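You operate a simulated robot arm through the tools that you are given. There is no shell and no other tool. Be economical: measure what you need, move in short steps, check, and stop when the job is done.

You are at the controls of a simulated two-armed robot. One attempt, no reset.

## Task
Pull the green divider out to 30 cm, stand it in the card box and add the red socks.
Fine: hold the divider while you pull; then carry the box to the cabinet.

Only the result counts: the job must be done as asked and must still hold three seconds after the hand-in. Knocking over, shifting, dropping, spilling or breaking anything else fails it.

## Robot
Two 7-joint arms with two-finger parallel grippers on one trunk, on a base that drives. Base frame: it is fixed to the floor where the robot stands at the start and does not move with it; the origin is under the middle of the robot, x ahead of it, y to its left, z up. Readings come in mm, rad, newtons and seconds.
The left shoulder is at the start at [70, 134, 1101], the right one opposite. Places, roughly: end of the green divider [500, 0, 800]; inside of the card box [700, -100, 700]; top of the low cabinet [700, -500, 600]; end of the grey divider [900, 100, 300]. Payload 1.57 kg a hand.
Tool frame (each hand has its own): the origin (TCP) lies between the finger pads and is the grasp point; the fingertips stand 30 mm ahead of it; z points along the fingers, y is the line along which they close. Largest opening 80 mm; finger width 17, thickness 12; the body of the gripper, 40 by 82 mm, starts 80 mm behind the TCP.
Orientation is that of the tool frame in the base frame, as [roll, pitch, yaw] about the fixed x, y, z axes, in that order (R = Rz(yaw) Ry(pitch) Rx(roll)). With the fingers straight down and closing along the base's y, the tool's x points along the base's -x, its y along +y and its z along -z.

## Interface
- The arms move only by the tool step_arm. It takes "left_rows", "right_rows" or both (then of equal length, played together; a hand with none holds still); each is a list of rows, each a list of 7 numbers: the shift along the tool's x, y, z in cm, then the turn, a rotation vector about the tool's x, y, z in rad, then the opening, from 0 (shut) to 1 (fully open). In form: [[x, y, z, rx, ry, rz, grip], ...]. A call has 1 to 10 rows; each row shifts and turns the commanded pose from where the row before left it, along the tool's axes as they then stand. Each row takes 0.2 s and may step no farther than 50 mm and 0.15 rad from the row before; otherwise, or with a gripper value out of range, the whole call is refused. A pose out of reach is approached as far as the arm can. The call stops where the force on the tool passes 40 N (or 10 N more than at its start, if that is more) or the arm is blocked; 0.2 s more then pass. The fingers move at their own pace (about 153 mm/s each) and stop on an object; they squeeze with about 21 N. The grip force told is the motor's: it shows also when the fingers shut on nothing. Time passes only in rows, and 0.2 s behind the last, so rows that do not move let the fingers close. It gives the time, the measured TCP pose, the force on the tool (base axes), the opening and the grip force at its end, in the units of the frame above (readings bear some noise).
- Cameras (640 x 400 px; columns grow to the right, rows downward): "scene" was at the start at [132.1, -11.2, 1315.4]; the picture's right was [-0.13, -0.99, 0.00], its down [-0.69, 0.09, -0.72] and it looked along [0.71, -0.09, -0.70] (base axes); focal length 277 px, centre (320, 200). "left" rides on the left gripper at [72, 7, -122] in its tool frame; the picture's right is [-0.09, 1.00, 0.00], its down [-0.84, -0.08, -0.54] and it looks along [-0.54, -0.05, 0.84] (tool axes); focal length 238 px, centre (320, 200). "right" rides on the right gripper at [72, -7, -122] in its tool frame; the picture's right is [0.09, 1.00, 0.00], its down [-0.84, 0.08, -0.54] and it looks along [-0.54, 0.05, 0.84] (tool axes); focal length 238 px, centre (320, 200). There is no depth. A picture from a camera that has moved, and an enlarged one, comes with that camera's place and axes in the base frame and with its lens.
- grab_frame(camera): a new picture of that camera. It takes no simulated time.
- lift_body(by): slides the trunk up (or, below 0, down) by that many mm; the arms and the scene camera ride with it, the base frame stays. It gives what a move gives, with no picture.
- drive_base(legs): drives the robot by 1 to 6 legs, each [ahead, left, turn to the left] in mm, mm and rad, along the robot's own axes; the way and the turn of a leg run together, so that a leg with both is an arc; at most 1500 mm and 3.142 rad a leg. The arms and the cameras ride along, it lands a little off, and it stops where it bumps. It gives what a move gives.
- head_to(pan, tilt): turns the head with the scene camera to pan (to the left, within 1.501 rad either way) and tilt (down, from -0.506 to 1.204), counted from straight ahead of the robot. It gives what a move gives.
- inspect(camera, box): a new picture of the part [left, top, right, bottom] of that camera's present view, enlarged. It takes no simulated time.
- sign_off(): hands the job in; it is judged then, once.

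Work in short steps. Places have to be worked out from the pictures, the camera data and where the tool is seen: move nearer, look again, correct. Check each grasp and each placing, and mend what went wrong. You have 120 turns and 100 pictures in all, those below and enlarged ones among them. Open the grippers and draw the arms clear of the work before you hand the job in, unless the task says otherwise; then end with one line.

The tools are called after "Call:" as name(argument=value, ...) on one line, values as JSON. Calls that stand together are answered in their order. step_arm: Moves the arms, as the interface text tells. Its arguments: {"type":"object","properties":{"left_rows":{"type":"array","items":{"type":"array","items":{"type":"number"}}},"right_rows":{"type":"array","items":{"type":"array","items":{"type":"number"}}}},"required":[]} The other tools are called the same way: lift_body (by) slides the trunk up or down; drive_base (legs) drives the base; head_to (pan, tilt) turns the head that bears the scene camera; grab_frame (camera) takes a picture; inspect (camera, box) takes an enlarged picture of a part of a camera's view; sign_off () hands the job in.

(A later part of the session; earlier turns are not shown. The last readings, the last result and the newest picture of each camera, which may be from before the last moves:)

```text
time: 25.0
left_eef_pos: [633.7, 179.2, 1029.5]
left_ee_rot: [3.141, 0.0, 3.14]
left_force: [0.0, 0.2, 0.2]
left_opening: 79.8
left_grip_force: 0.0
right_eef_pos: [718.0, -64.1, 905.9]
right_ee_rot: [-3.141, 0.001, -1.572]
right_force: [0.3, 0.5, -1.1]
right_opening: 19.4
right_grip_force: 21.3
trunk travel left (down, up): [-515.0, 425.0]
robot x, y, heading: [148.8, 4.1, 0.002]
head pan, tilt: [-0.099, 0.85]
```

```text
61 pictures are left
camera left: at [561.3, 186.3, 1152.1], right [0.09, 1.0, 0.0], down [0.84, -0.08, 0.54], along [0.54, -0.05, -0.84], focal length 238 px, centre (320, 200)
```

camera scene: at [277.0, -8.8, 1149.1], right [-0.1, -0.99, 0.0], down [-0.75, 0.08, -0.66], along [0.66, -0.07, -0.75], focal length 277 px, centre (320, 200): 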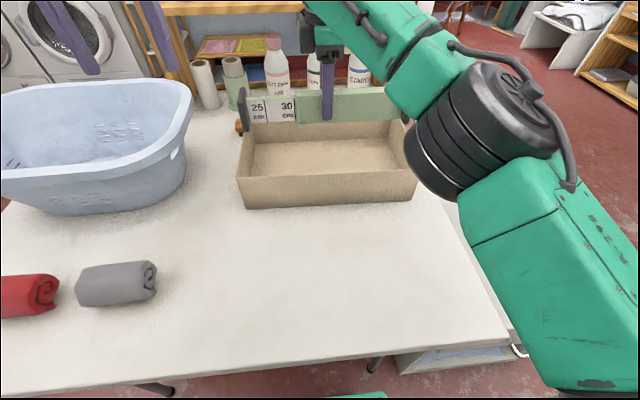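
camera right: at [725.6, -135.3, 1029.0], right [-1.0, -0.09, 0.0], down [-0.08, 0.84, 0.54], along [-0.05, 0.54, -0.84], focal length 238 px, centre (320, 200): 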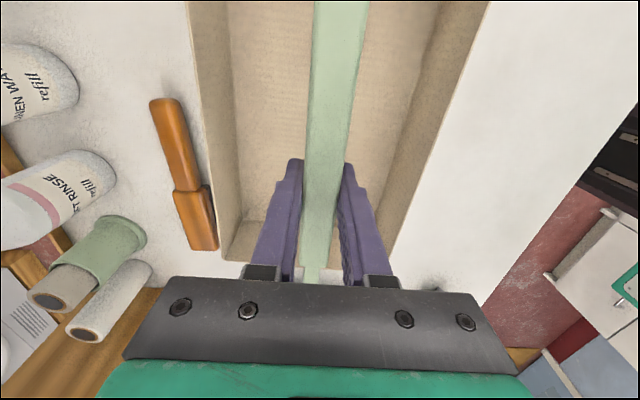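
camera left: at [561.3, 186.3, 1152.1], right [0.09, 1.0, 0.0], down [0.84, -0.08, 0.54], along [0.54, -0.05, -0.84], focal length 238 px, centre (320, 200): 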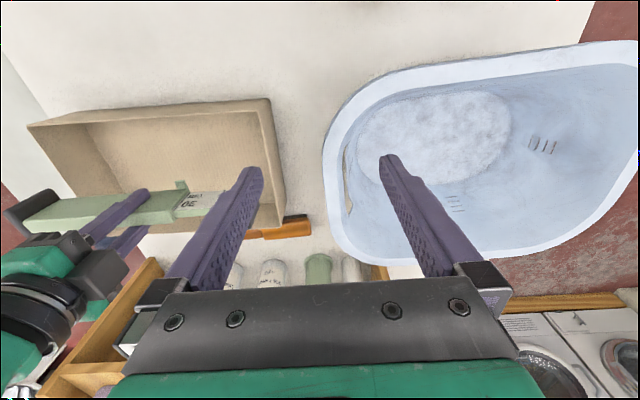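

The base moved 150 mm and the divider hangs over the box. I zoom in on the box to fix its position and yaw before lowering.

Call:
inspect(camera="scene", box=[225, 80, 425, 215])

Call:
inspect(camera="left", box=[0, 80, 310, 270])

```text
2.96 times, centred on (325, 148) of scene
camera zoom: at [277.0, -8.8, 1149.1], right [-0.1, -0.99, 0.0], down [-0.75, 0.08, -0.66], along [0.66, -0.07, -0.75], focal length 821 px, centre (305, 356)
```

zoom: 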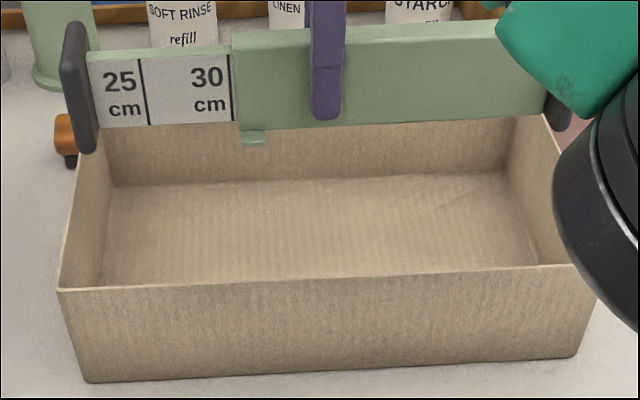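

```text
2.06 times, centred on (155, 175) of left
camera zoom: at [561.3, 186.3, 1152.1], right [0.09, 1.0, 0.0], down [0.84, -0.08, 0.54], along [0.54, -0.05, -0.84], focal length 492 px, centre (661, 252)
```

zoom: 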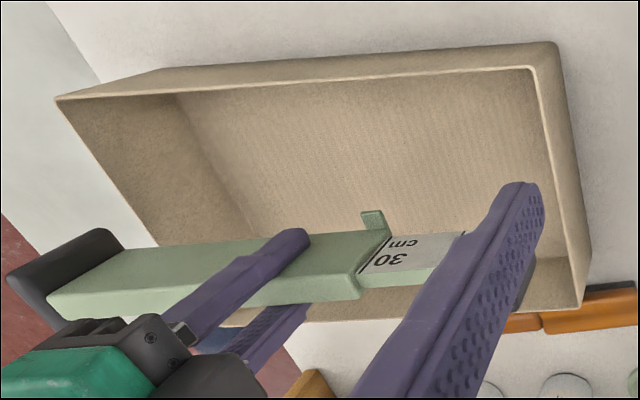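

The box centre works out at ≈(721,-66), inner length ≈313 mm, rim z≈826, yaw ≈-0.035. The divider centre is already within 2 mm, so I align the yaw and lower to just above the rim to check.

Call:
step_arm(right_rows=[[0.1, -0.2, 0, 0, 0, 0.035, 0], [0, 0, 1.2, 0, 0, 0, 0], [0, 0, 1.2, 0, 0, 0, 0], [0, 0, 0, 0, 0, 0, 0]])

Call:
inspect(camera="scene", box=[225, 80, 425, 215])

Call:
inspect(camera="left", box=[0, 80, 310, 270])

Call:
grab_frame(camera="right")

```text
time: 26.0
left_eef_pos: [633.2, 179.1, 1030.9]
left_ee_rot: [-3.141, -0.001, 3.14]
left_force: [0.3, -1.0, 0.4]
left_opening: 80.1
left_grip_force: 0.1
right_eef_pos: [720.4, -65.2, 880.7]
right_ee_rot: [3.141, 0.0, -1.609]
right_force: [0.0, 0.2, -1.4]
right_opening: 19.5
right_grip_force: 20.6
trunk travel left (down, up): [-515.0, 425.0]
robot x, y, heading: [149.4, -2.9, 0.0]
head pan, tilt: [-0.099, 0.85]
```

```text
2.96 times, centred on (325, 148) of scene
camera zoom: at [277.3, -8.8, 1149.1], right [-0.1, -0.99, 0.0], down [-0.75, 0.08, -0.66], along [0.66, -0.07, -0.75], focal length 821 px, centre (305, 356)
```

zoom: 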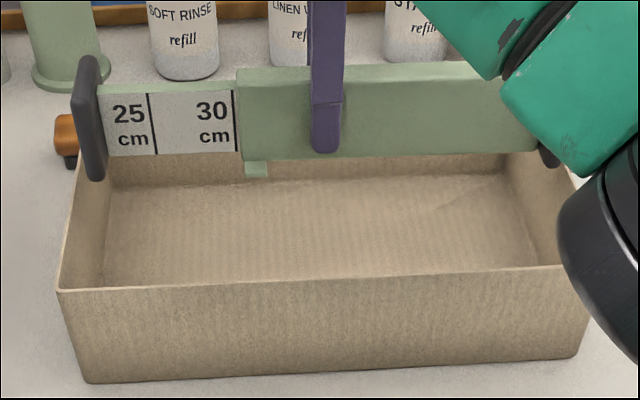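

```text
2.06 times, centred on (155, 175) of left
camera zoom: at [561.5, 186.4, 1152.0], right [0.09, 1.0, 0.0], down [0.84, -0.08, 0.54], along [0.54, -0.05, -0.84], focal length 492 px, centre (661, 252)
```

zoom: 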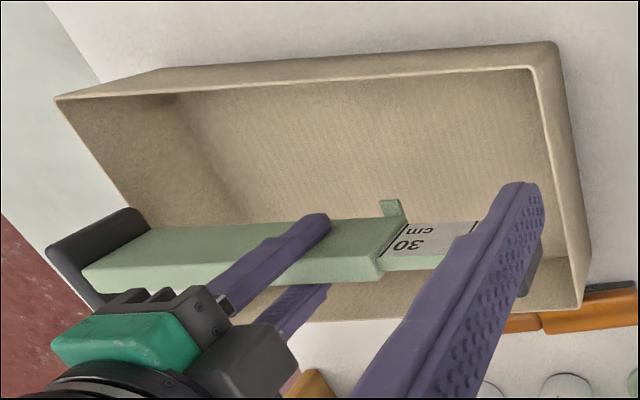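

```text
56 pictures are left
camera right: at [725.3, -136.6, 1004.7], right [-1.0, -0.05, 0.0], down [-0.05, 0.84, 0.54], along [-0.03, 0.54, -0.84], focal length 238 px, centre (320, 200)
```

right: 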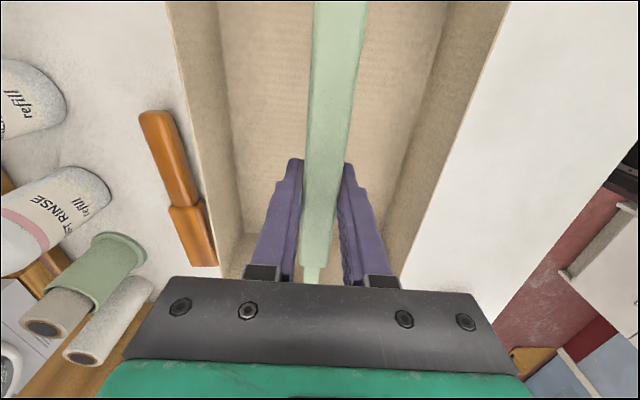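

Both plates have about 7 mm clearance to the end walls. I lower 5 cm into the box and check the arm and clearance.

Call:
step_arm(right_rows=[[0, 0, 1.25, 0, 0, 0, 0], [0, 0, 1.25, 0, 0, 0, 0], [0, 0, 1.25, 0, 0, 0, 0], [0, 0, 1.25, 0, 0, 0, 0], [0, 0, 0, 0, 0, 0, 0]])

Call:
grab_frame(camera="scene")

Call:
grab_frame(camera="left")

```text
time: 27.2
left_eef_pos: [633.8, 179.3, 1030.4]
left_ee_rot: [-3.142, -0.002, 3.139]
left_force: [0.5, -0.2, 0.1]
left_opening: 79.9
left_grip_force: 0.1
right_eef_pos: [721.4, -64.1, 831.5]
right_ee_rot: [-3.141, -0.002, -1.607]
right_force: [0.6, 0.8, -0.6]
right_opening: 19.7
right_grip_force: 21.3
trunk travel left (down, up): [-515.0, 425.0]
robot x, y, heading: [148.4, -2.2, -0.002]
head pan, tilt: [-0.099, 0.85]
```

```text
55 pictures are left
camera scene: at [277.3, -8.8, 1149.1], right [-0.1, -0.99, 0.0], down [-0.75, 0.08, -0.66], along [0.66, -0.07, -0.75], focal length 277 px, centre (320, 200)
```

scene: 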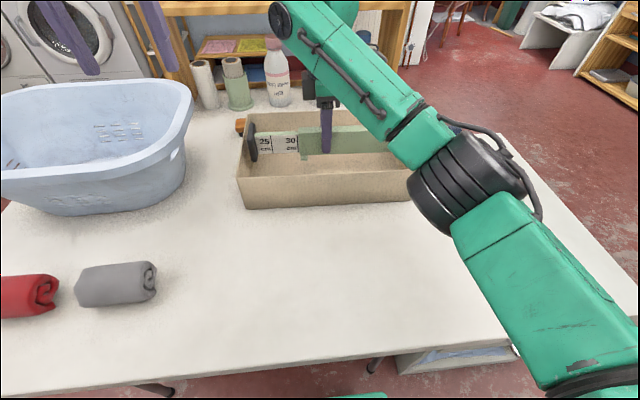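

```text
54 pictures are left
camera left: at [561.6, 186.5, 1151.9], right [0.09, 1.0, 0.0], down [0.84, -0.08, 0.54], along [0.54, -0.05, -0.84], focal length 238 px, centre (320, 200)
```

left: 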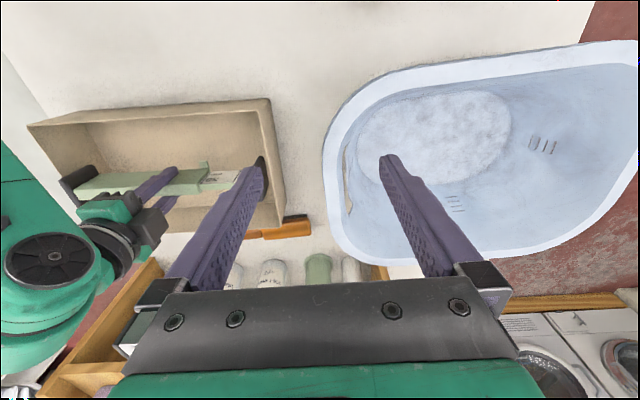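

The plate is inside the left wall and the arm is clear of the rim. I lower the remaining ≈4.5 cm in small steps until contact.

Call:
step_arm(right_rows=[[0, 0, 1.2, 0, 0, 0, 0], [0, 0, 1.2, 0, 0, 0, 0], [0, 0, 1.0, 0, 0, 0, 0], [0, 0, 0.4, 0, 0, 0, 0], [0, 0, 0.3, 0, 0, 0, 0], [0, 0, 0, 0, 0, 0, 0]])

Call:
inspect(camera="scene", box=[225, 80, 425, 215])

```text
time: 28.6
left_eef_pos: [633.4, 180.8, 1029.3]
left_ee_rot: [-3.141, 0.0, 3.141]
left_force: [-0.6, 0.8, -0.3]
left_opening: 79.9
left_grip_force: 0.0
right_eef_pos: [720.8, -64.9, 791.0]
right_ee_rot: [-3.141, 0.0, -1.608]
right_force: [-1.0, 0.1, -1.5]
right_opening: 19.4
right_grip_force: 20.9
trunk travel left (down, up): [-515.0, 425.0]
robot x, y, heading: [148.8, -2.5, -0.003]
head pan, tilt: [-0.099, 0.85]
```

```text
2.96 times, centred on (325, 148) of scene
camera zoom: at [277.4, -8.9, 1149.1], right [-0.1, -0.99, 0.0], down [-0.75, 0.08, -0.66], along [0.66, -0.07, -0.75], focal length 821 px, centre (305, 356)
```

zoom: 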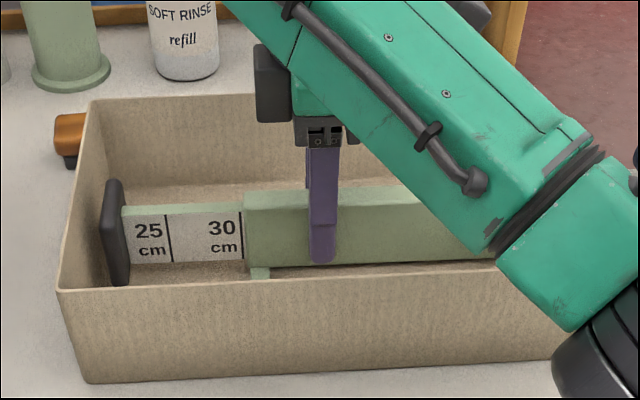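

There's no contact yet at 791, so I lower in 2 mm steps.

Call:
step_arm(right_rows=[[0, 0, 0.2, 0, 0, 0, 0], [0, 0, 0.2, 0, 0, 0, 0], [0, 0, 0, 0, 0, 0, 0]])

```text
time: 29.4
left_eef_pos: [632.4, 179.7, 1030.6]
left_ee_rot: [-3.141, 0.0, 3.14]
left_force: [1.0, 0.3, 0.0]
left_opening: 79.6
left_grip_force: 0.0
right_eef_pos: [719.1, -63.5, 789.1]
right_ee_rot: [-3.137, 0.0, -1.609]
right_force: [6.2, -2.0, 15.3]
right_opening: 19.8
right_grip_force: 21.3
trunk travel left (down, up): [-515.0, 425.0]
robot x, y, heading: [147.4, -2.1, -0.001]
head pan, tilt: [-0.099, 0.85]
```

It's in contact (15 N). I relieve 2 mm, open, and lift straight out.

Call:
step_arm(right_rows=[[0, 0, -0.15, 0, 0, 0, 0], [0, 0, 0, 0, 0, 0, 0.45], [0, 0, 0, 0, 0, 0, 0.5], [0, 0, -3, 0, 0, 0, 0.5], [0, 0, -4, 0, 0, 0, 0.5], [0, 0, -4, 0, 0, 0, 0.5], [0, 0, -4, 0, 0, 0, 0.5]])

Call:
inspect(camera="scene", box=[225, 80, 425, 215])

Call:
grab_frame(camera="right")

```text
time: 31.0
left_eef_pos: [631.7, 181.4, 1030.5]
left_ee_rot: [-3.14, 0.003, 3.14]
left_force: [0.2, -0.1, 0.0]
left_opening: 80.2
left_grip_force: 0.0
right_eef_pos: [706.0, -67.0, 934.3]
right_ee_rot: [-3.139, 0.0, -1.606]
right_force: [-0.4, 0.2, -0.1]
right_opening: 40.1
right_grip_force: 0.1
right hand out of reach, approached as far as the arm can: row 7
trunk travel left (down, up): [-515.0, 425.0]
robot x, y, heading: [148.7, -0.8, -0.002]
head pan, tilt: [-0.099, 0.85]
```

```text
2.96 times, centred on (325, 148) of scene
camera zoom: at [275.2, -7.7, 1149.3], right [-0.1, -0.99, 0.0], down [-0.75, 0.08, -0.66], along [0.66, -0.07, -0.75], focal length 821 px, centre (305, 356)
```

zoom: 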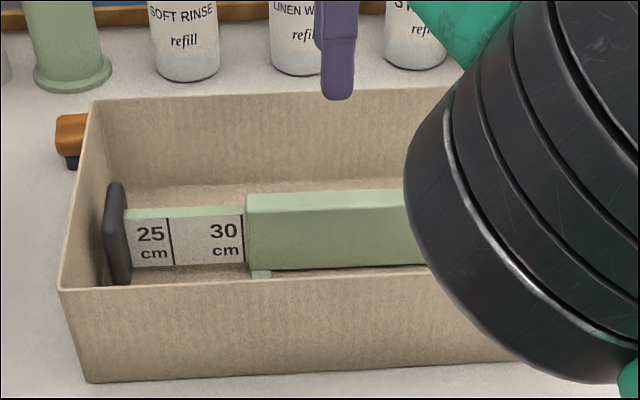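

```text
51 pictures are left
camera right: at [709.7, -138.6, 1056.9], right [-1.0, -0.06, 0.0], down [-0.05, 0.84, 0.54], along [-0.03, 0.54, -0.84], focal length 238 px, centre (320, 200)
```

right: 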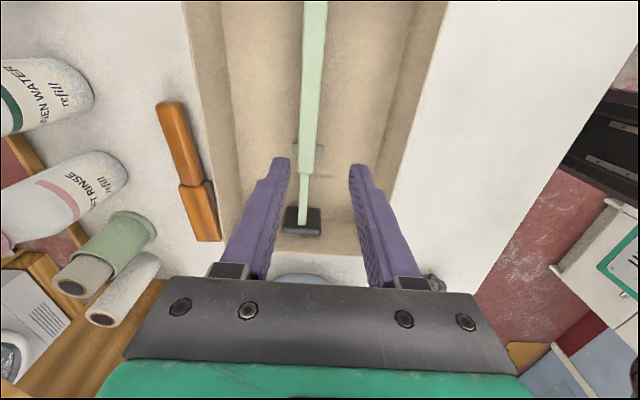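

The divider stands upright in the box with its length unchanged. Next are the red socks. I bring the left hand back and over to them at height, while the right hand retracts and starts turning back.

Call:
step_arm(left_rows=[[4.2, 0, 0, 0, 0, 0, 1], [4.2, 0, 0, 0, 0, 0, 1], [4.2, 0, 0, 0, 0, 0, 1], [4.2, 0, 0, 0, 0, 0, 1], [0, 4.3, 0, 0, 0, 0, 1], [0, 4.3, 0, 0, 0, 0, 1], [0, 4.3, 0, 0, 0, 0, 1], [0, 4.3, 0, 0, 0, 0, 1], [0, 4.3, 0, 0, 0, 0, 1], [0, 0, 0, 0, 0, 0.15, 1]], right_rows=[[0, 4, 0, 0, 0, 0, 1], [0, 4, 0, 0, 0, 0, 1], [3.3, 4, 0, 0, 0, 0, 1], [3.3, 4, 0, 0, 0, 0, 1], [3.3, 0, 0, 0, 0, 0, 1], [3.3, 0, 0, 0, 0, 0, 1], [0, 0, 0, 0, 0, 0.15, 1], [0, 0, 0, 0, 0, 0.15, 1], [0, 0, 0, 0, 0, 0.15, 1], [0, 0, 0, 0, 0, 0.15, 1]])

Call:
step_arm(left_rows=[[0, 0, 0, 0, 0, 0.15, 1], [0, 0, 0, 0, 0, 0.15, 1], [0, 0, 0, 0, 0, 0.15, 1], [0, 0, 0, 0, 0, 0.15, 1], [0, 0, 0, 0, 0, 0.15, 1], [0, 0, 0, 0, 0, 0.15, 1], [0, 0, 0, 0, 0, 0.15, 1], [0, 0, 0, 0, 0, 0.15, 1], [0, 0, 0, 0, 0, 0.15, 1], [0, 0, 0, 0, 0, 0.071, 1]], right_rows=[[0, 0, 0, 0, 0, 0.15, 1], [0, 0, 0, 0, 0, 0.15, 1], [0, 0, 0, 0, 0, 0.15, 1], [0, 0, 0, 0, 0, 0.15, 1], [0, 0, 0, 0, 0, 0.15, 1], [0, 0, 0, 0, 0, 0.15, 1], [0, 0, 0, 0, 0, 0.07, 1], [0, 0, 0, 0, 0, 0, 1], [0, 0, 0, 0, 0, 0, 1], [0, 0, 0, 0, 0, 0, 1]])

Call:
grab_frame(camera="left")

Call:
grab_frame(camera="scene")

```text
refused: row 3 steps farther than a row can; nothing moved
```

```text
time: 33.2
left_eef_pos: [632.8, 179.6, 1028.7]
left_ee_rot: [3.141, -0.001, 1.718]
left_force: [1.0, -0.3, -0.1]
left_opening: 80.0
left_grip_force: 0.1
right_eef_pos: [707.7, -69.5, 932.5]
right_ee_rot: [-3.142, 0.0, -2.578]
right_force: [1.2, -0.6, -0.1]
right_opening: 79.9
right_grip_force: 0.1
trunk travel left (down, up): [-515.0, 425.0]
robot x, y, heading: [146.9, 2.0, 0.003]
head pan, tilt: [-0.099, 0.85]
```

```text
50 pictures are left
camera left: at [629.9, 251.7, 1152.3], right [1.0, 0.05, 0.0], down [0.05, -0.84, 0.54], along [0.03, -0.54, -0.84], focal length 238 px, centre (320, 200)
```

left: 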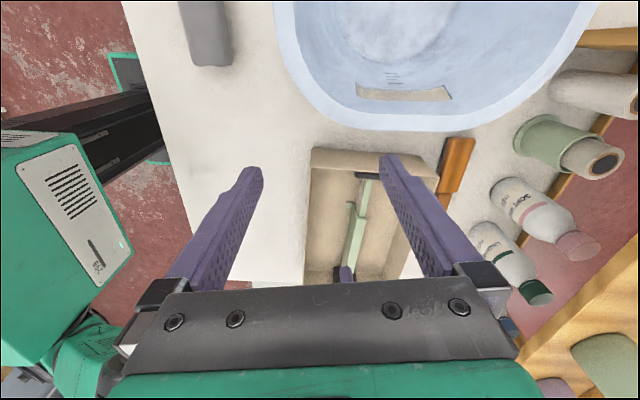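

```text
49 pictures are left
camera scene: at [277.3, -8.8, 1149.1], right [-0.1, -0.99, 0.0], down [-0.75, 0.08, -0.66], along [0.66, -0.07, -0.75], focal length 277 px, centre (320, 200)
```

scene: 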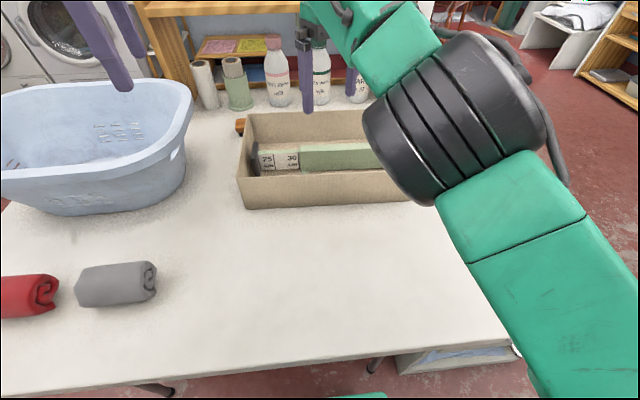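

The first call was refused (one row was too long), so the hands only turned in place, which did no harm. I finish the turns and carry out the moves with smaller rows.

Call:
step_arm(left_rows=[[0, 0, 0, 0, 0, 0.147, 1], [0, -4.2, 0, 0, 0, 0, 1], [0, -4.2, 0, 0, 0, 0, 1], [0, -4.2, 0, 0, 0, 0, 1], [0, -4.2, 0, 0, 0, 0, 1], [4.26, 0, 0, 0, 0, 0, 1], [4.26, 0, 0, 0, 0, 0, 1], [4.26, 0, 0, 0, 0, 0, 1], [4.26, 0, 0, 0, 0, 0, 1], [4.26, 0, 0, 0, 0, 0, 1]], right_rows=[[0, 0, 0, 0, 0, 0.15, 1], [0, 0, 0, 0, 0, 0.15, 1], [0, 0, 0, 0, 0, 0.15, 1], [0, 0, 0, 0, 0, 0.148, 1], [3.2, -2.7, 0, 0, 0, 0, 1], [3.2, -2.7, 0, 0, 0, 0, 1], [3.2, -2.7, 0, 0, 0, 0, 1], [3.2, -2.7, 0, 0, 0, 0, 1], [3.2, -2.7, 0, 0, 0, 0, 1], [0, 0, 0, 0, 0, 0, 1]])

Call:
grab_frame(camera="left")

Call:
head_to(pan=0.3, tilt=0.95)

Call:
grab_frame(camera="scene")

```text
time: 35.4
left_eef_pos: [524.5, 363.5, 998.1]
left_ee_rot: [-3.139, 0.002, 1.573]
left_force: [0.1, 0.4, -0.5]
left_opening: 80.1
left_grip_force: 0.0
left hand out of reach, approached as far as the arm can: row 7, 8, 9, 10
right_eef_pos: [707.7, -67.5, 931.8]
right_ee_rot: [-3.139, 0.0, 3.108]
right_force: [1.2, -0.4, 0.1]
right_opening: 80.4
right_grip_force: 0.1
right hand out of reach, approached as far as the arm can: row 5, 6, 7, 8, 9
trunk travel left (down, up): [-515.0, 425.0]
robot x, y, heading: [149.9, -1.2, -0.004]
head pan, tilt: [-0.099, 0.85]
```

```text
48 pictures are left
camera left: at [531.8, 435.6, 1121.0], right [1.0, -0.09, 0.0], down [-0.08, -0.84, 0.54], along [-0.05, -0.54, -0.84], focal length 238 px, centre (320, 200)
```

left: 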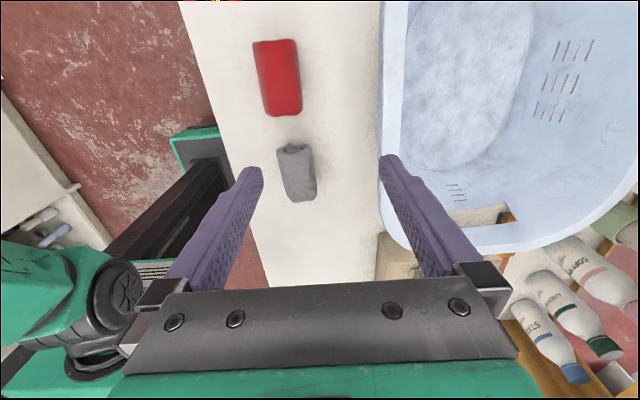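

```text
time: 36.3
left_eef_pos: [524.2, 361.7, 999.5]
left_ee_rot: [-3.14, 0.001, 1.572]
left_force: [-0.2, -0.2, 0.1]
left_opening: 80.1
left_grip_force: 0.1
right_eef_pos: [707.8, -69.8, 932.3]
right_ee_rot: [3.14, 0.0, 3.109]
right_force: [-0.5, 0.0, 0.0]
right_opening: 80.1
right_grip_force: 0.0
trunk travel left (down, up): [-515.0, 425.0]
robot x, y, heading: [151.0, 2.9, -0.002]
head pan, tilt: [0.3, 0.949]
```

```text
47 pictures are left
camera scene: at [269.0, 20.5, 1141.6], right [0.29, -0.96, 0.0], down [-0.78, -0.24, -0.58], along [0.56, 0.17, -0.81], focal length 277 px, centre (320, 200)
```

scene: 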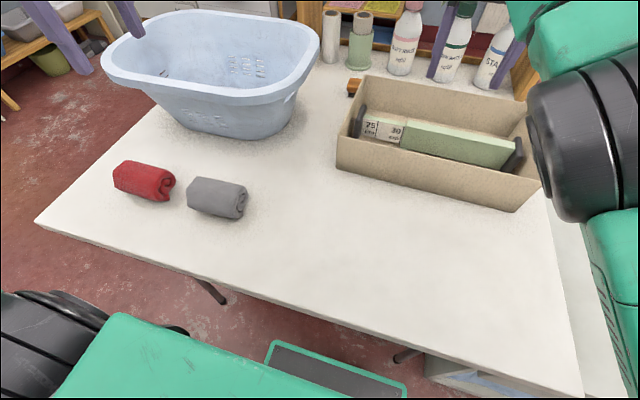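

Both arms got stuck at joint limits. For the left hand at this azimuth I should turn the other way (tool x towards -y), so I start rotating it back. I also try small retreat steps with the right hand.

Call:
step_arm(left_rows=[[0, 0, 0, 0, 0, -0.15, 1], [0, 0, 0, 0, 0, -0.15, 1], [0, 0, 0, 0, 0, -0.15, 1], [0, 0, 0, 0, 0, -0.15, 1], [0, 0, 0, 0, 0, -0.15, 1], [0, 0, 0, 0, 0, -0.15, 1], [0, 0, 0, 0, 0, -0.15, 1], [0, 0, 0, 0, 0, -0.15, 1], [0, 0, 0, 0, 0, -0.15, 1], [0, 0, 0, 0, 0, -0.15, 1]], right_rows=[[0, 0, 0, 0, 0, 0, 1], [1, 0, 0, 0, 0, 0, 1], [1, 0, 0, 0, 0, 0, 1], [1, 0, 0, 0, 0, 0, 1], [2, 0, 0, 0, 0, 0, 1], [2, 0, 0, 0, 0, 0, 1], [3, 0, 0, 0, 0, 0, 1], [0, 0, 0, 0, 0, 0, 1], [0, 0, 0, 0, 0, 0, 1], [0, 0, 0, 0, 0, 0, 1]])

```text
time: 38.5
left_eef_pos: [523.8, 360.6, 1001.1]
left_ee_rot: [-3.141, 0.001, 3.074]
left_force: [-1.0, 0.7, -0.2]
left_opening: 80.2
left_grip_force: 0.0
right_eef_pos: [707.5, -66.9, 939.2]
right_ee_rot: [3.134, 0.02, 3.107]
right_force: [0.0, 0.1, -0.3]
right_opening: 80.2
right_grip_force: 0.0
right hand out of reach, approached as far as the arm can: row 2, 3, 4, 5, 6, 7
trunk travel left (down, up): [-515.0, 425.0]
robot x, y, heading: [147.9, 1.3, -0.005]
head pan, tilt: [0.3, 0.949]
```

The right arm seems straight (singular), so pulling straight back does nothing. I move it down 4 cm first to bend the elbow, then retract. The left hand keeps turning.

Call:
step_arm(left_rows=[[0, 0, 0, 0, 0, -0.15, 1], [0, 0, 0, 0, 0, -0.15, 1], [0, 0, 0, 0, 0, -0.15, 1], [0, 0, 0, 0, 0, -0.15, 1], [0, 0, 0, 0, 0, -0.15, 1], [0, 0, 0, 0, 0, -0.15, 1], [0, 0, 0, 0, 0, -0.15, 1], [0, 0, 0, 0, 0, -0.15, 1], [0, 0, 0, 0, 0, -0.15, 1], [0, 0, 0, 0, 0, -0.15, 1]], right_rows=[[0, 0, 2, 0, 0, 0, 1], [0, 0, 2, 0, 0, 0, 1], [0, 0, 2, 0, 0, 0, 1], [1, 0, 0, 0, 0, 0, 1], [2, 0, 0, 0, 0, 0, 1], [2, 0, 0, 0, 0, 0, 1], [2, 0, 0, 0, 0, 0, 1], [2, 0, 0, 0, 0, 0, 1], [0, 0, 0, 0, 0, 0, 1], [0, 0, 0, 0, 0, 0, 1]])

Call:
grab_frame(camera="scene")

```text
time: 40.7
left_eef_pos: [524.4, 361.9, 1001.4]
left_ee_rot: [-3.141, 0.0, -1.712]
left_force: [-0.9, 0.4, 0.2]
left_opening: 80.0
left_grip_force: 0.1
right_eef_pos: [707.7, -68.9, 918.7]
right_ee_rot: [-3.141, 0.001, 3.107]
right_force: [0.7, 0.3, 0.0]
right_opening: 79.8
right_grip_force: 0.1
right hand out of reach, approached as far as the arm can: row 2, 3, 4, 5, 6, 7, 8
trunk travel left (down, up): [-515.0, 425.0]
robot x, y, heading: [148.9, 0.7, -0.007]
head pan, tilt: [0.3, 0.949]
```

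```text
46 pictures are left
camera scene: at [269.0, 20.5, 1141.6], right [0.29, -0.96, 0.0], down [-0.78, -0.24, -0.58], along [0.56, 0.17, -0.81], focal length 277 px, centre (320, 200)
```

scene: 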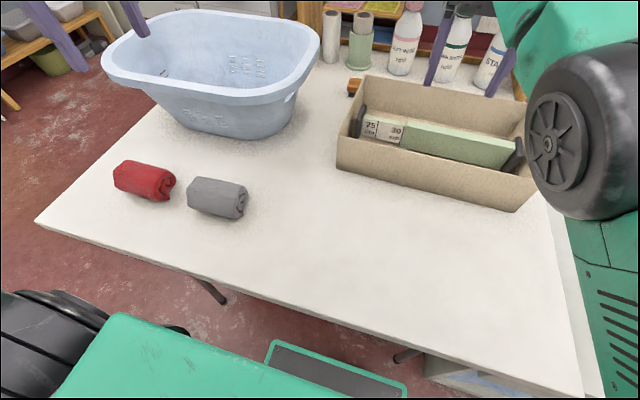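

The right hand moved a little and then stuck again, so a wrist joint looks to be at its limit. I turn it partway back, where it moved freely before, and retract along its tool x (back and to the right). The left hand finishes its turn and moves over the socks.

Call:
step_arm(left_rows=[[0, 0, 0, 0, 0, -0.141, 1], [0, 1.5, 0, 0, 0, 0, 1], [0, 1.5, 0, 0, 0, 0, 1], [0, 1.5, 0, 0, 0, 0, 1], [0, 1.4, 0, 0, 0, 0, 1], [-1.5, 0, 0, 0, 0, 0, 1], [-1.6, 0, 0, 0, 0, 0, 1], [0, 0, 0, 0, 0, 0, 1], [0, 0, 0, 0, 0, 0, 1], [0, 0, 0, 0, 0, 0, 1]], right_rows=[[0, 0, 0, 0, 0, -0.15, 1], [0, 0, 0, 0, 0, -0.15, 1], [0, 0, 0, 0, 0, -0.15, 1], [0, 0, 0, 0, 0, -0.15, 1], [0, 0, 0, 0, 0, -0.15, 1], [2, 0, 0, 0, 0, 0, 1], [2, 0, 0, 0, 0, 0, 1], [2, 0, 0, 0, 0, 0, 1], [2, 0, 0, 0, 0, 0, 1], [2, 0, 0, 0, 0, 0, 1]])

Call:
grab_frame(camera="left")

```text
time: 42.9
left_eef_pos: [526.9, 379.7, 991.0]
left_ee_rot: [3.141, 0.001, -1.571]
left_force: [0.0, 0.3, -0.6]
left_opening: 79.8
left_grip_force: 0.0
left hand out of reach, approached as far as the arm can: row 2, 3, 4, 5, 6, 7
right_eef_pos: [707.0, -69.9, 917.9]
right_ee_rot: [-3.14, -0.001, -2.426]
right_force: [0.1, 0.4, 0.9]
right_opening: 80.0
right_grip_force: 0.1
right hand out of reach, approached as far as the arm can: row 6, 7, 8, 9, 10
trunk travel left (down, up): [-515.0, 425.0]
robot x, y, heading: [146.6, -0.1, -0.001]
head pan, tilt: [0.3, 0.949]
```

```text
45 pictures are left
camera left: at [519.7, 308.3, 1113.3], right [-1.0, 0.09, 0.0], down [0.08, 0.84, 0.54], along [0.05, 0.54, -0.84], focal length 238 px, centre (320, 200)
```

left: 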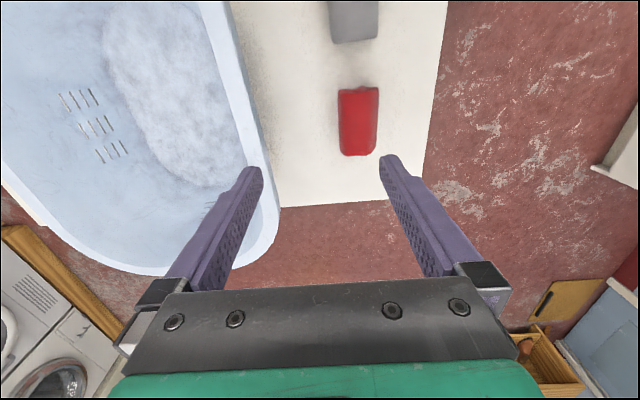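

Both arms are at configuration limits: the left one can't swing farther left at this azimuth, so the robot itself should move. I raise the trunk 150 mm for safe clearance, back off to the starting distance, then shift left so the socks lie ahead of the left shoulder.

Call:
lift_body(by=150)

Call:
drive_base(legs=[[-150, 0, 0], [0, 230, 0]])

Call:
head_to(pan=0, tilt=0.9)

Call:
grab_frame(camera="scene")

```text
time: 44.6
left_eef_pos: [525.2, 380.6, 1140.4]
left_ee_rot: [-3.141, -0.001, -1.572]
left_force: [0.6, -0.8, 0.2]
left_opening: 80.0
left_grip_force: 0.1
right_eef_pos: [706.8, -68.6, 1069.2]
right_ee_rot: [3.141, -0.003, -2.427]
right_force: [-0.4, -0.5, -0.2]
right_opening: 80.1
right_grip_force: 0.1
trunk travel left (down, up): [-665.0, 275.0]
robot x, y, heading: [147.4, 3.7, 0.0]
head pan, tilt: [0.3, 0.949]
```

```text
time: 47.3
left_eef_pos: [375.5, 605.2, 1140.6]
left_ee_rot: [-3.141, 0.001, -1.568]
left_force: [0.5, 0.1, -1.1]
left_opening: 79.9
left_grip_force: 0.1
right_eef_pos: [557.4, 156.6, 1069.3]
right_ee_rot: [-3.141, -0.001, -2.422]
right_force: [0.0, -0.2, -0.1]
right_opening: 80.0
right_grip_force: 0.0
trunk travel left (down, up): [-665.0, 275.0]
robot x, y, heading: [-0.2, 220.5, 0.003]
head pan, tilt: [0.3, 0.949]
```

```text
time: 48.1
left_eef_pos: [376.6, 607.1, 1141.8]
left_ee_rot: [3.141, 0.0, -1.569]
left_force: [0.0, 0.3, 0.4]
left_opening: 79.7
left_grip_force: 0.1
right_eef_pos: [557.6, 158.1, 1068.8]
right_ee_rot: [-3.141, 0.0, -2.424]
right_force: [0.3, 0.7, -0.3]
right_opening: 79.9
right_grip_force: 0.1
trunk travel left (down, up): [-665.0, 275.0]
robot x, y, heading: [-0.9, 225.2, 0.005]
head pan, tilt: [0.0, 0.901]
```

```text
44 pictures are left
camera scene: at [125.7, 224.7, 1295.2], right [0.0, -1.0, 0.0], down [-0.78, 0.0, -0.62], along [0.62, 0.0, -0.78], focal length 277 px, centre (320, 200)
```

scene: 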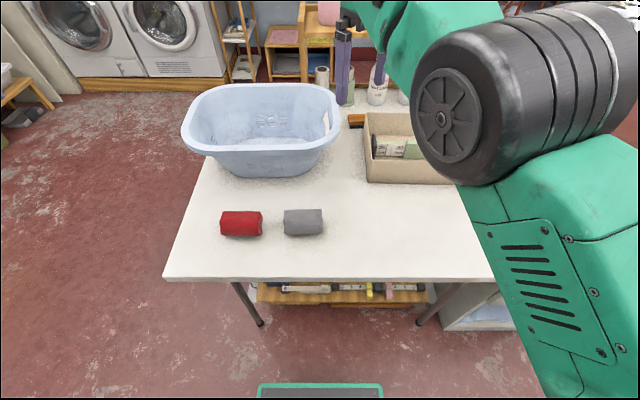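

The robot is now about 225 mm left and clear. The right arm's elbow sits high and forward. I probe which directions its hand can move, to bring it back to its starting configuration.

Call:
step_arm(right_rows=[[0, 0, 3, 0, 0, 0, 1], [0, 0, 3, 0, 0, 0, 1], [1.97, -2.26, 0, 0, 0, 0, 1], [1.97, -2.26, 0, 0, 0, 0, 1], [2.26, 1.97, 0, 0, 0, 0, 1], [2.26, 1.97, 0, 0, 0, 0, 1], [0, 0, 3, 0, 0, 0, 1], [1.97, -2.26, 0, 0, 0, 0, 1], [0, 0, 0, 0, 0, 0, 1]])

```text
time: 50.1
left_eef_pos: [374.7, 606.5, 1142.0]
left_ee_rot: [-3.14, -0.001, -1.57]
left_force: [0.5, 0.5, 0.3]
left_opening: 80.1
left_grip_force: 0.1
right_eef_pos: [566.1, 81.7, 1054.7]
right_ee_rot: [3.141, -0.002, -2.421]
right_force: [1.3, 0.6, -0.4]
right_opening: 79.7
right_grip_force: 0.3
right hand out of reach, approached as far as the arm can: row 1, 2, 3, 5, 6, 7
trunk travel left (down, up): [-665.0, 275.0]
robot x, y, heading: [-3.1, 224.4, 0.002]
head pan, tilt: [0.0, 0.901]
```

Moving to -y works, so I continue that way to free the arm, then try retreating.

Call:
step_arm(right_rows=[[1.97, -2.26, 0, 0, 0, 0, 1], [1.97, -2.26, 0, 0, 0, 0, 1], [1.97, -2.26, 0, 0, 0, 0, 1], [1.97, -2.26, 0, 0, 0, 0, 1], [2.26, 1.97, 0, 0, 0, 0, 1], [2.26, 1.97, 0, 0, 0, 0, 1], [2.26, 1.97, 0, 0, 0, 0, 1], [0, 0, 0, 0, 0, 0, 1]])

Call:
grab_frame(camera="scene")

```text
time: 51.9
left_eef_pos: [375.5, 606.3, 1140.6]
left_ee_rot: [3.141, -0.002, -1.569]
left_force: [-0.2, 0.4, 0.0]
left_opening: 79.7
left_grip_force: 0.0
right_eef_pos: [524.9, -34.2, 1054.6]
right_ee_rot: [3.142, -0.003, -2.423]
right_force: [0.0, 0.0, -0.4]
right_opening: 80.3
right_grip_force: 0.0
right hand out of reach, approached as far as the arm can: row 6, 7
trunk travel left (down, up): [-665.0, 275.0]
robot x, y, heading: [0.8, 223.7, 0.001]
head pan, tilt: [0.0, 0.901]
```

```text
43 pictures are left
camera scene: at [125.2, 225.1, 1295.3], right [0.0, -1.0, 0.0], down [-0.78, 0.0, -0.62], along [0.62, 0.0, -0.78], focal length 277 px, centre (320, 200)
```

scene: 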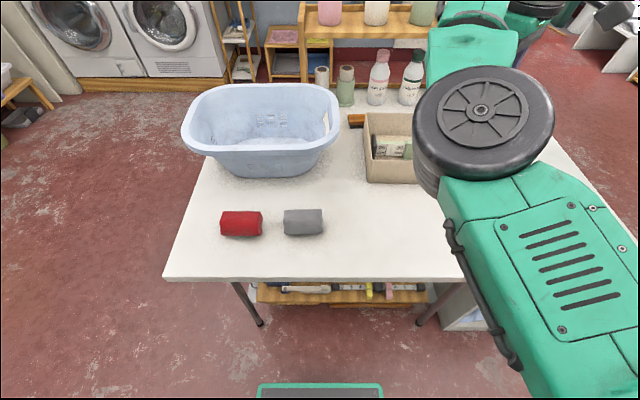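

The arm is freer now. I turn the right hand back to its original heading and try retreating again.

Call:
step_arm(right_rows=[[0, 0, 0, 0, 0, 0.15, 1], [0, 0, 0, 0, 0, 0.15, 1], [0, 0, 0, 0, 0, 0.15, 1], [0, 0, 0, 0, 0, 0.15, 1], [0, 0, 0, 0, 0, 0.12, 1], [0, -3, 0, 0, 0, 0, 1], [2, 0, 0, 0, 0, 0, 1], [2, 0, 0, 0, 0, 0, 1], [0, 0, -3, 0, 0, 0, 1], [2, 0, 0, 0, 0, 0, 1]])

Call:
grab_frame(camera="scene")

```text
time: 54.1
left_eef_pos: [374.0, 607.8, 1142.9]
left_ee_rot: [-3.139, -0.001, -1.568]
left_force: [-0.8, -0.7, -0.2]
left_opening: 80.1
left_grip_force: 0.1
right_eef_pos: [488.1, -72.4, 1087.2]
right_ee_rot: [3.125, 0.009, 3.094]
right_force: [0.1, -0.4, -0.1]
right_opening: 79.7
right_grip_force: 0.1
right hand out of reach, approached as far as the arm can: row 8, 10
trunk travel left (down, up): [-665.0, 275.0]
robot x, y, heading: [-0.9, 228.4, 0.0]
head pan, tilt: [0.0, 0.901]
```

```text
42 pictures are left
camera scene: at [124.0, 224.6, 1295.4], right [0.0, -1.0, 0.0], down [-0.78, 0.0, -0.62], along [0.62, 0.0, -0.78], focal length 277 px, centre (320, 200)
```

scene: 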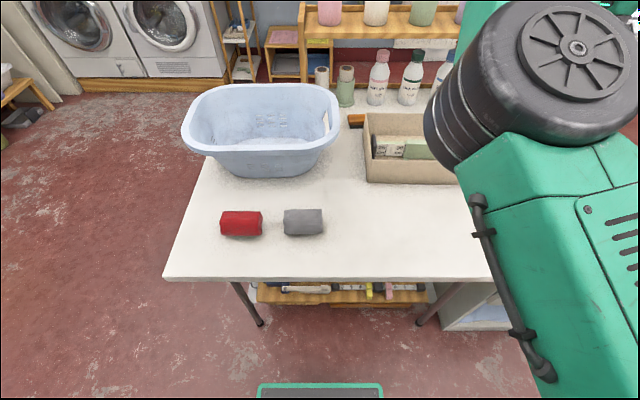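

The right arm is recovering. Now I bring the left hand over the red socks at about (465,393), still high.

Call:
step_arm(left_rows=[[4, -1, 0, 0, 0, 0, 1], [4, -2, 0, 0, 0, 0, 1], [4, -2, 0, 0, 0, 0, 1], [4, -2, 0, 0, 0, 0, 1], [4, -2, 0, 0, 0, 0, 1], [1.4, 0, 0, 0, 0, 0, 1], [0, 0, 0, 0, 0, 0, 1]])

Call:
grab_frame(camera="left")

```text
time: 55.7
left_eef_pos: [465.5, 390.9, 1141.3]
left_ee_rot: [-3.141, 0.0, -1.568]
left_force: [0.3, 0.4, 0.3]
left_opening: 79.9
left_grip_force: 0.0
right_eef_pos: [490.2, -71.7, 1085.2]
right_ee_rot: [3.121, 0.008, 3.094]
right_force: [-0.5, 0.4, -0.3]
right_opening: 80.1
right_grip_force: 0.0
trunk travel left (down, up): [-665.0, 275.0]
robot x, y, heading: [-2.9, 223.3, -0.0]
head pan, tilt: [0.0, 0.901]
```

```text
41 pictures are left
camera left: at [460.9, 319.4, 1264.1], right [-1.0, 0.09, 0.0], down [0.08, 0.84, 0.54], along [0.05, 0.54, -0.84], focal length 238 px, centre (320, 200)
```

left: 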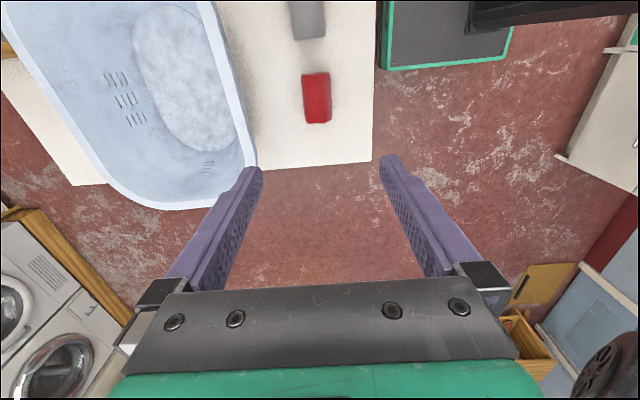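

The socks are at ≈(474,402), and the arm is in a comfortable spot. I lower the trunk 240 mm to bring the hand to z≈900; the right hand stays clear of the box.

Call:
lift_body(by=-240)

Call:
grab_frame(camera="left")

Call:
grab_frame(camera="scene")

```text
time: 58.2
left_eef_pos: [467.0, 391.1, 902.6]
left_ee_rot: [-3.141, -0.001, -1.569]
left_force: [0.8, -0.2, 0.3]
left_opening: 79.8
left_grip_force: 0.1
right_eef_pos: [490.0, -72.6, 845.9]
right_ee_rot: [3.122, 0.007, 3.095]
right_force: [-0.1, 0.3, -0.5]
right_opening: 80.2
right_grip_force: 0.0
trunk travel left (down, up): [-425.0, 515.0]
robot x, y, heading: [0.7, 225.5, -0.006]
head pan, tilt: [0.0, 0.901]
```

```text
40 pictures are left
camera left: at [460.8, 319.5, 1024.2], right [-1.0, 0.09, 0.0], down [0.08, 0.84, 0.54], along [0.05, 0.54, -0.84], focal length 238 px, centre (320, 200)
```

left: 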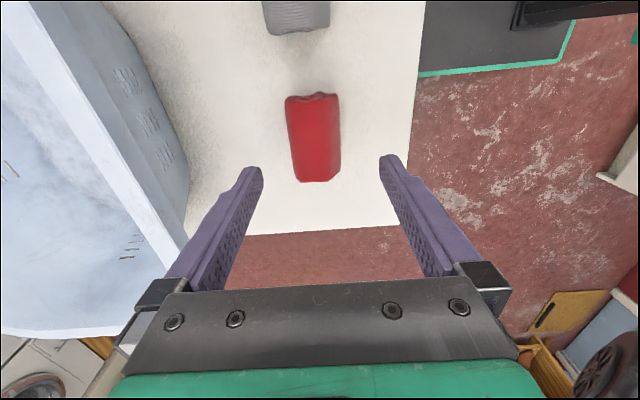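

```text
39 pictures are left
camera scene: at [125.5, 224.2, 1055.3], right [0.0, -1.0, 0.0], down [-0.78, 0.0, -0.62], along [0.62, 0.0, -0.78], focal length 277 px, centre (320, 200)
```

scene: 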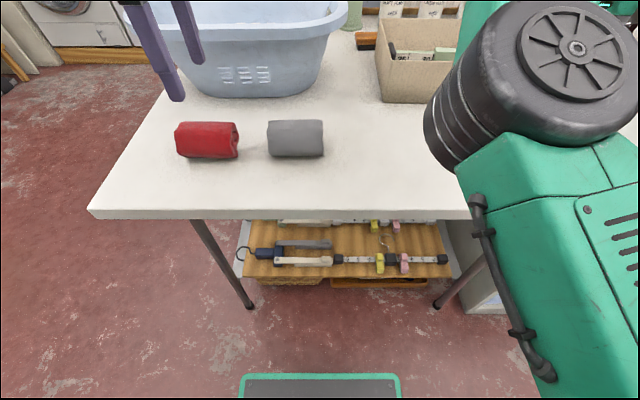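

The red socks measure about 53 x 91 mm, centred at (473,403) and aligned with y. I move over them and descend to TCP z≈785 with the fingers straddling along x.

Call:
step_arm(left_rows=[[-1.2, -0.6, 0, 0, 0, 0, 1], [0, 0, 4, 0, 0, 0, 1], [0, 0, 3, 0, 0, 0, 1], [0, 0, 0, 0, 0, 0, 1]])

Call:
grab_frame(camera="left")

```text
time: 59.2
left_eef_pos: [474.2, 404.1, 831.1]
left_ee_rot: [3.141, 0.0, -1.568]
left_force: [-0.1, 0.0, 0.0]
left_opening: 80.1
left_grip_force: 0.0
right_eef_pos: [490.2, -72.9, 844.4]
right_ee_rot: [3.122, 0.008, 3.094]
right_force: [-0.4, -0.6, -0.9]
right_opening: 79.9
right_grip_force: 0.0
trunk travel left (down, up): [-425.0, 515.0]
robot x, y, heading: [1.5, 225.5, 0.004]
head pan, tilt: [0.0, 0.901]
```

```text
38 pictures are left
camera left: at [468.2, 332.2, 953.9], right [-1.0, 0.09, 0.0], down [0.08, 0.84, 0.54], along [0.05, 0.54, -0.84], focal length 238 px, centre (320, 200)
```

left: 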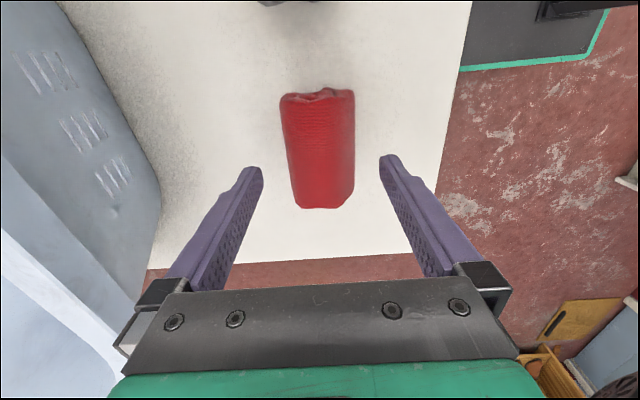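

The socks are centred, so I descend the rest, close and lift a little.

Call:
step_arm(left_rows=[[0, 0, 2.3, 0, 0, 0, 1], [0, 0, 2.3, 0, 0, 0, 1], [0, 0, 0, 0, 0, 0, 0.8], [0, 0, 0, 0, 0, 0, 0.5], [0, 0, 0, 0, 0, 0, 0], [0, 0, 0, 0, 0, 0, 0], [0, 0, -3, 0, 0, 0, 0], [0, 0, -3, 0, 0, 0, 0], [0, 0, 0, 0, 0, 0, 0]])

Call:
grab_frame(camera="left")

Call:
grab_frame(camera="scene")

```text
time: 61.2
left_eef_pos: [474.8, 403.2, 848.2]
left_ee_rot: [3.14, 0.0, -1.569]
left_force: [-0.2, -0.2, -0.7]
left_opening: 67.5
left_grip_force: 21.1
right_eef_pos: [490.6, -73.1, 844.6]
right_ee_rot: [3.123, 0.007, 3.096]
right_force: [-0.2, -0.3, 0.8]
right_opening: 80.0
right_grip_force: 0.1
trunk travel left (down, up): [-425.0, 515.0]
robot x, y, heading: [-1.5, 224.1, -0.0]
head pan, tilt: [0.0, 0.901]
```

```text
37 pictures are left
camera left: at [468.1, 331.2, 969.1], right [-1.0, 0.09, 0.0], down [0.08, 0.84, 0.54], along [0.05, 0.54, -0.84], focal length 238 px, centre (320, 200)
```

left: 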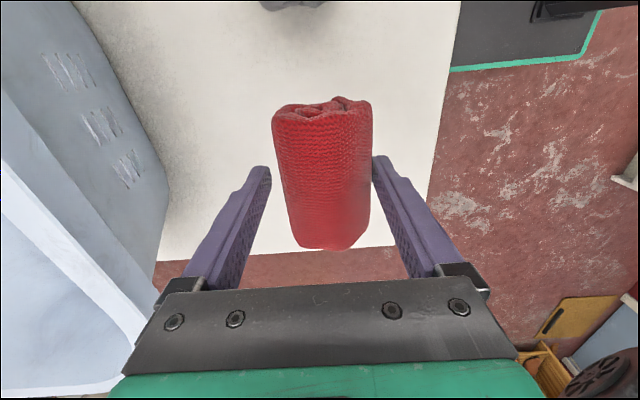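

```text
36 pictures are left
camera scene: at [126.0, 224.5, 1055.1], right [0.0, -1.0, 0.0], down [-0.78, 0.0, -0.62], along [0.62, 0.0, -0.78], focal length 277 px, centre (320, 200)
```

scene: 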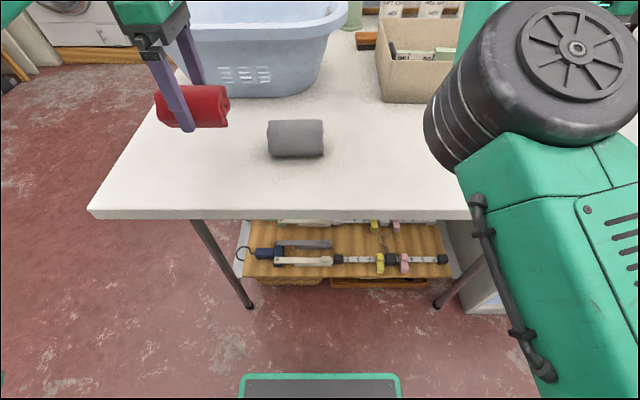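

The socks are 67.5 mm wide, so with fingers they'd be too wide for the ≈88 mm compartment down low. I set them back down and regrip 15 mm higher, so they can be released with the fingertips just above the divider top and only a short drop.

Call:
step_arm(left_rows=[[0, 0, 3, 0, 0, 0, 0], [0, 0, 2.9, 0, 0, 0, 0], [0, 0, 0, 0, 0, 0, 1], [0, 0, 0, 0, 0, 0, 1], [0, 0, -1.6, 0, 0, 0, 1], [0, 0, 0, 0, 0, 0, 0], [0, 0, 0, 0, 0, 0, 0], [0, 0, -3, 0, 0, 0, 0], [0, 0, -4, 0, 0, 0, 0], [0, 0, -4, 0, 0, 0, 0]])

Call:
grab_frame(camera="left")

Call:
inspect(camera="scene", box=[100, 40, 340, 190])

```text
time: 63.4
left_eef_pos: [470.4, 404.7, 913.7]
left_ee_rot: [-3.14, -0.002, -1.569]
left_force: [-0.8, 0.1, -0.1]
left_opening: 67.1
left_grip_force: 21.1
right_eef_pos: [490.8, -73.2, 845.8]
right_ee_rot: [3.123, 0.01, 3.094]
right_force: [-0.3, -0.6, 0.0]
right_opening: 79.8
right_grip_force: 0.1
trunk travel left (down, up): [-425.0, 515.0]
robot x, y, heading: [2.2, 222.2, 0.004]
head pan, tilt: [0.0, 0.901]
```

```text
35 pictures are left
camera left: at [464.4, 332.4, 1035.3], right [-1.0, 0.09, 0.0], down [0.08, 0.84, 0.54], along [0.05, 0.54, -0.84], focal length 238 px, centre (320, 200)
```

left: 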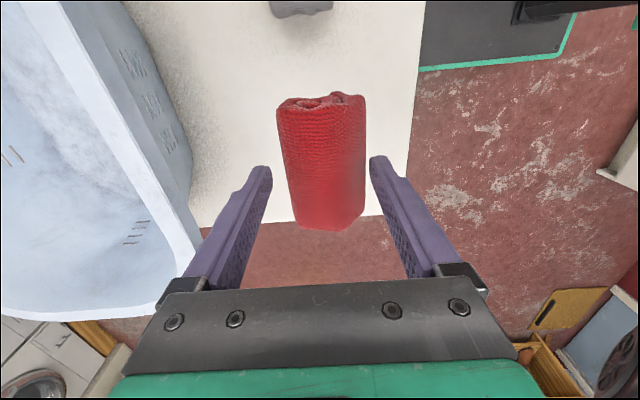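

```text
2.67 times, centred on (220, 115) of scene
camera zoom: at [124.7, 223.7, 1055.3], right [0.0, -1.0, 0.0], down [-0.78, 0.0, -0.62], along [0.62, 0.0, -0.78], focal length 739 px, centre (587, 427)
```

zoom: 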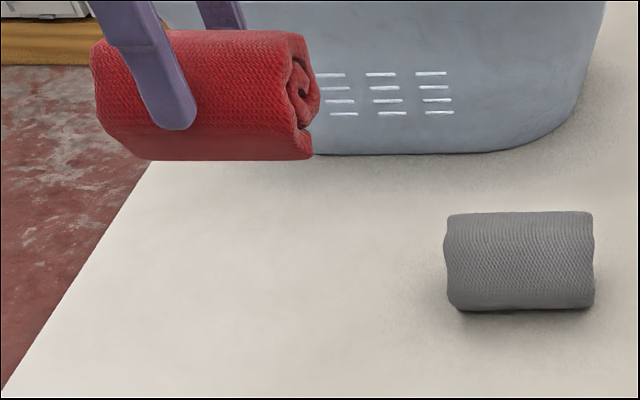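

The grip is secure at 67 mm. Now I drive right so the robot faces the box, carrying the socks above the table at safe height, then check before going forward.

Call:
drive_base(legs=[[0, -285, 0]])

Call:
grab_frame(camera="scene")

```text
time: 65.3
left_eef_pos: [470.2, 128.3, 913.1]
left_ee_rot: [-3.141, 0.0, -1.569]
left_force: [0.4, 0.0, -1.0]
left_opening: 67.0
left_grip_force: 21.3
right_eef_pos: [491.2, -348.5, 845.4]
right_ee_rot: [3.122, 0.006, 3.092]
right_force: [0.1, -0.6, 0.8]
right_opening: 79.9
right_grip_force: 0.1
trunk travel left (down, up): [-425.0, 515.0]
robot x, y, heading: [1.4, -52.9, -0.004]
head pan, tilt: [0.0, 0.901]
```

```text
33 pictures are left
camera scene: at [125.9, -52.2, 1055.2], right [0.0, -1.0, 0.0], down [-0.78, 0.0, -0.62], along [0.62, 0.0, -0.78], focal length 277 px, centre (320, 200)
```

scene: 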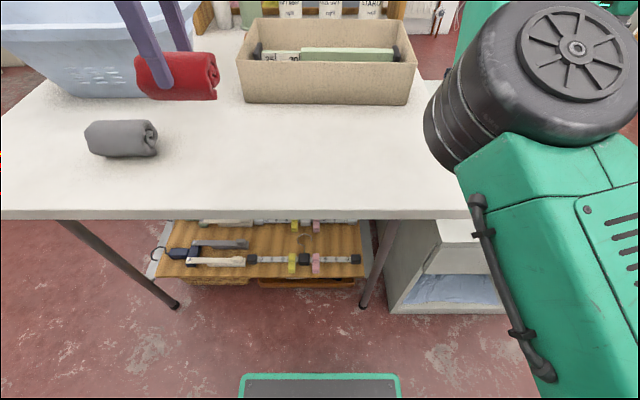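

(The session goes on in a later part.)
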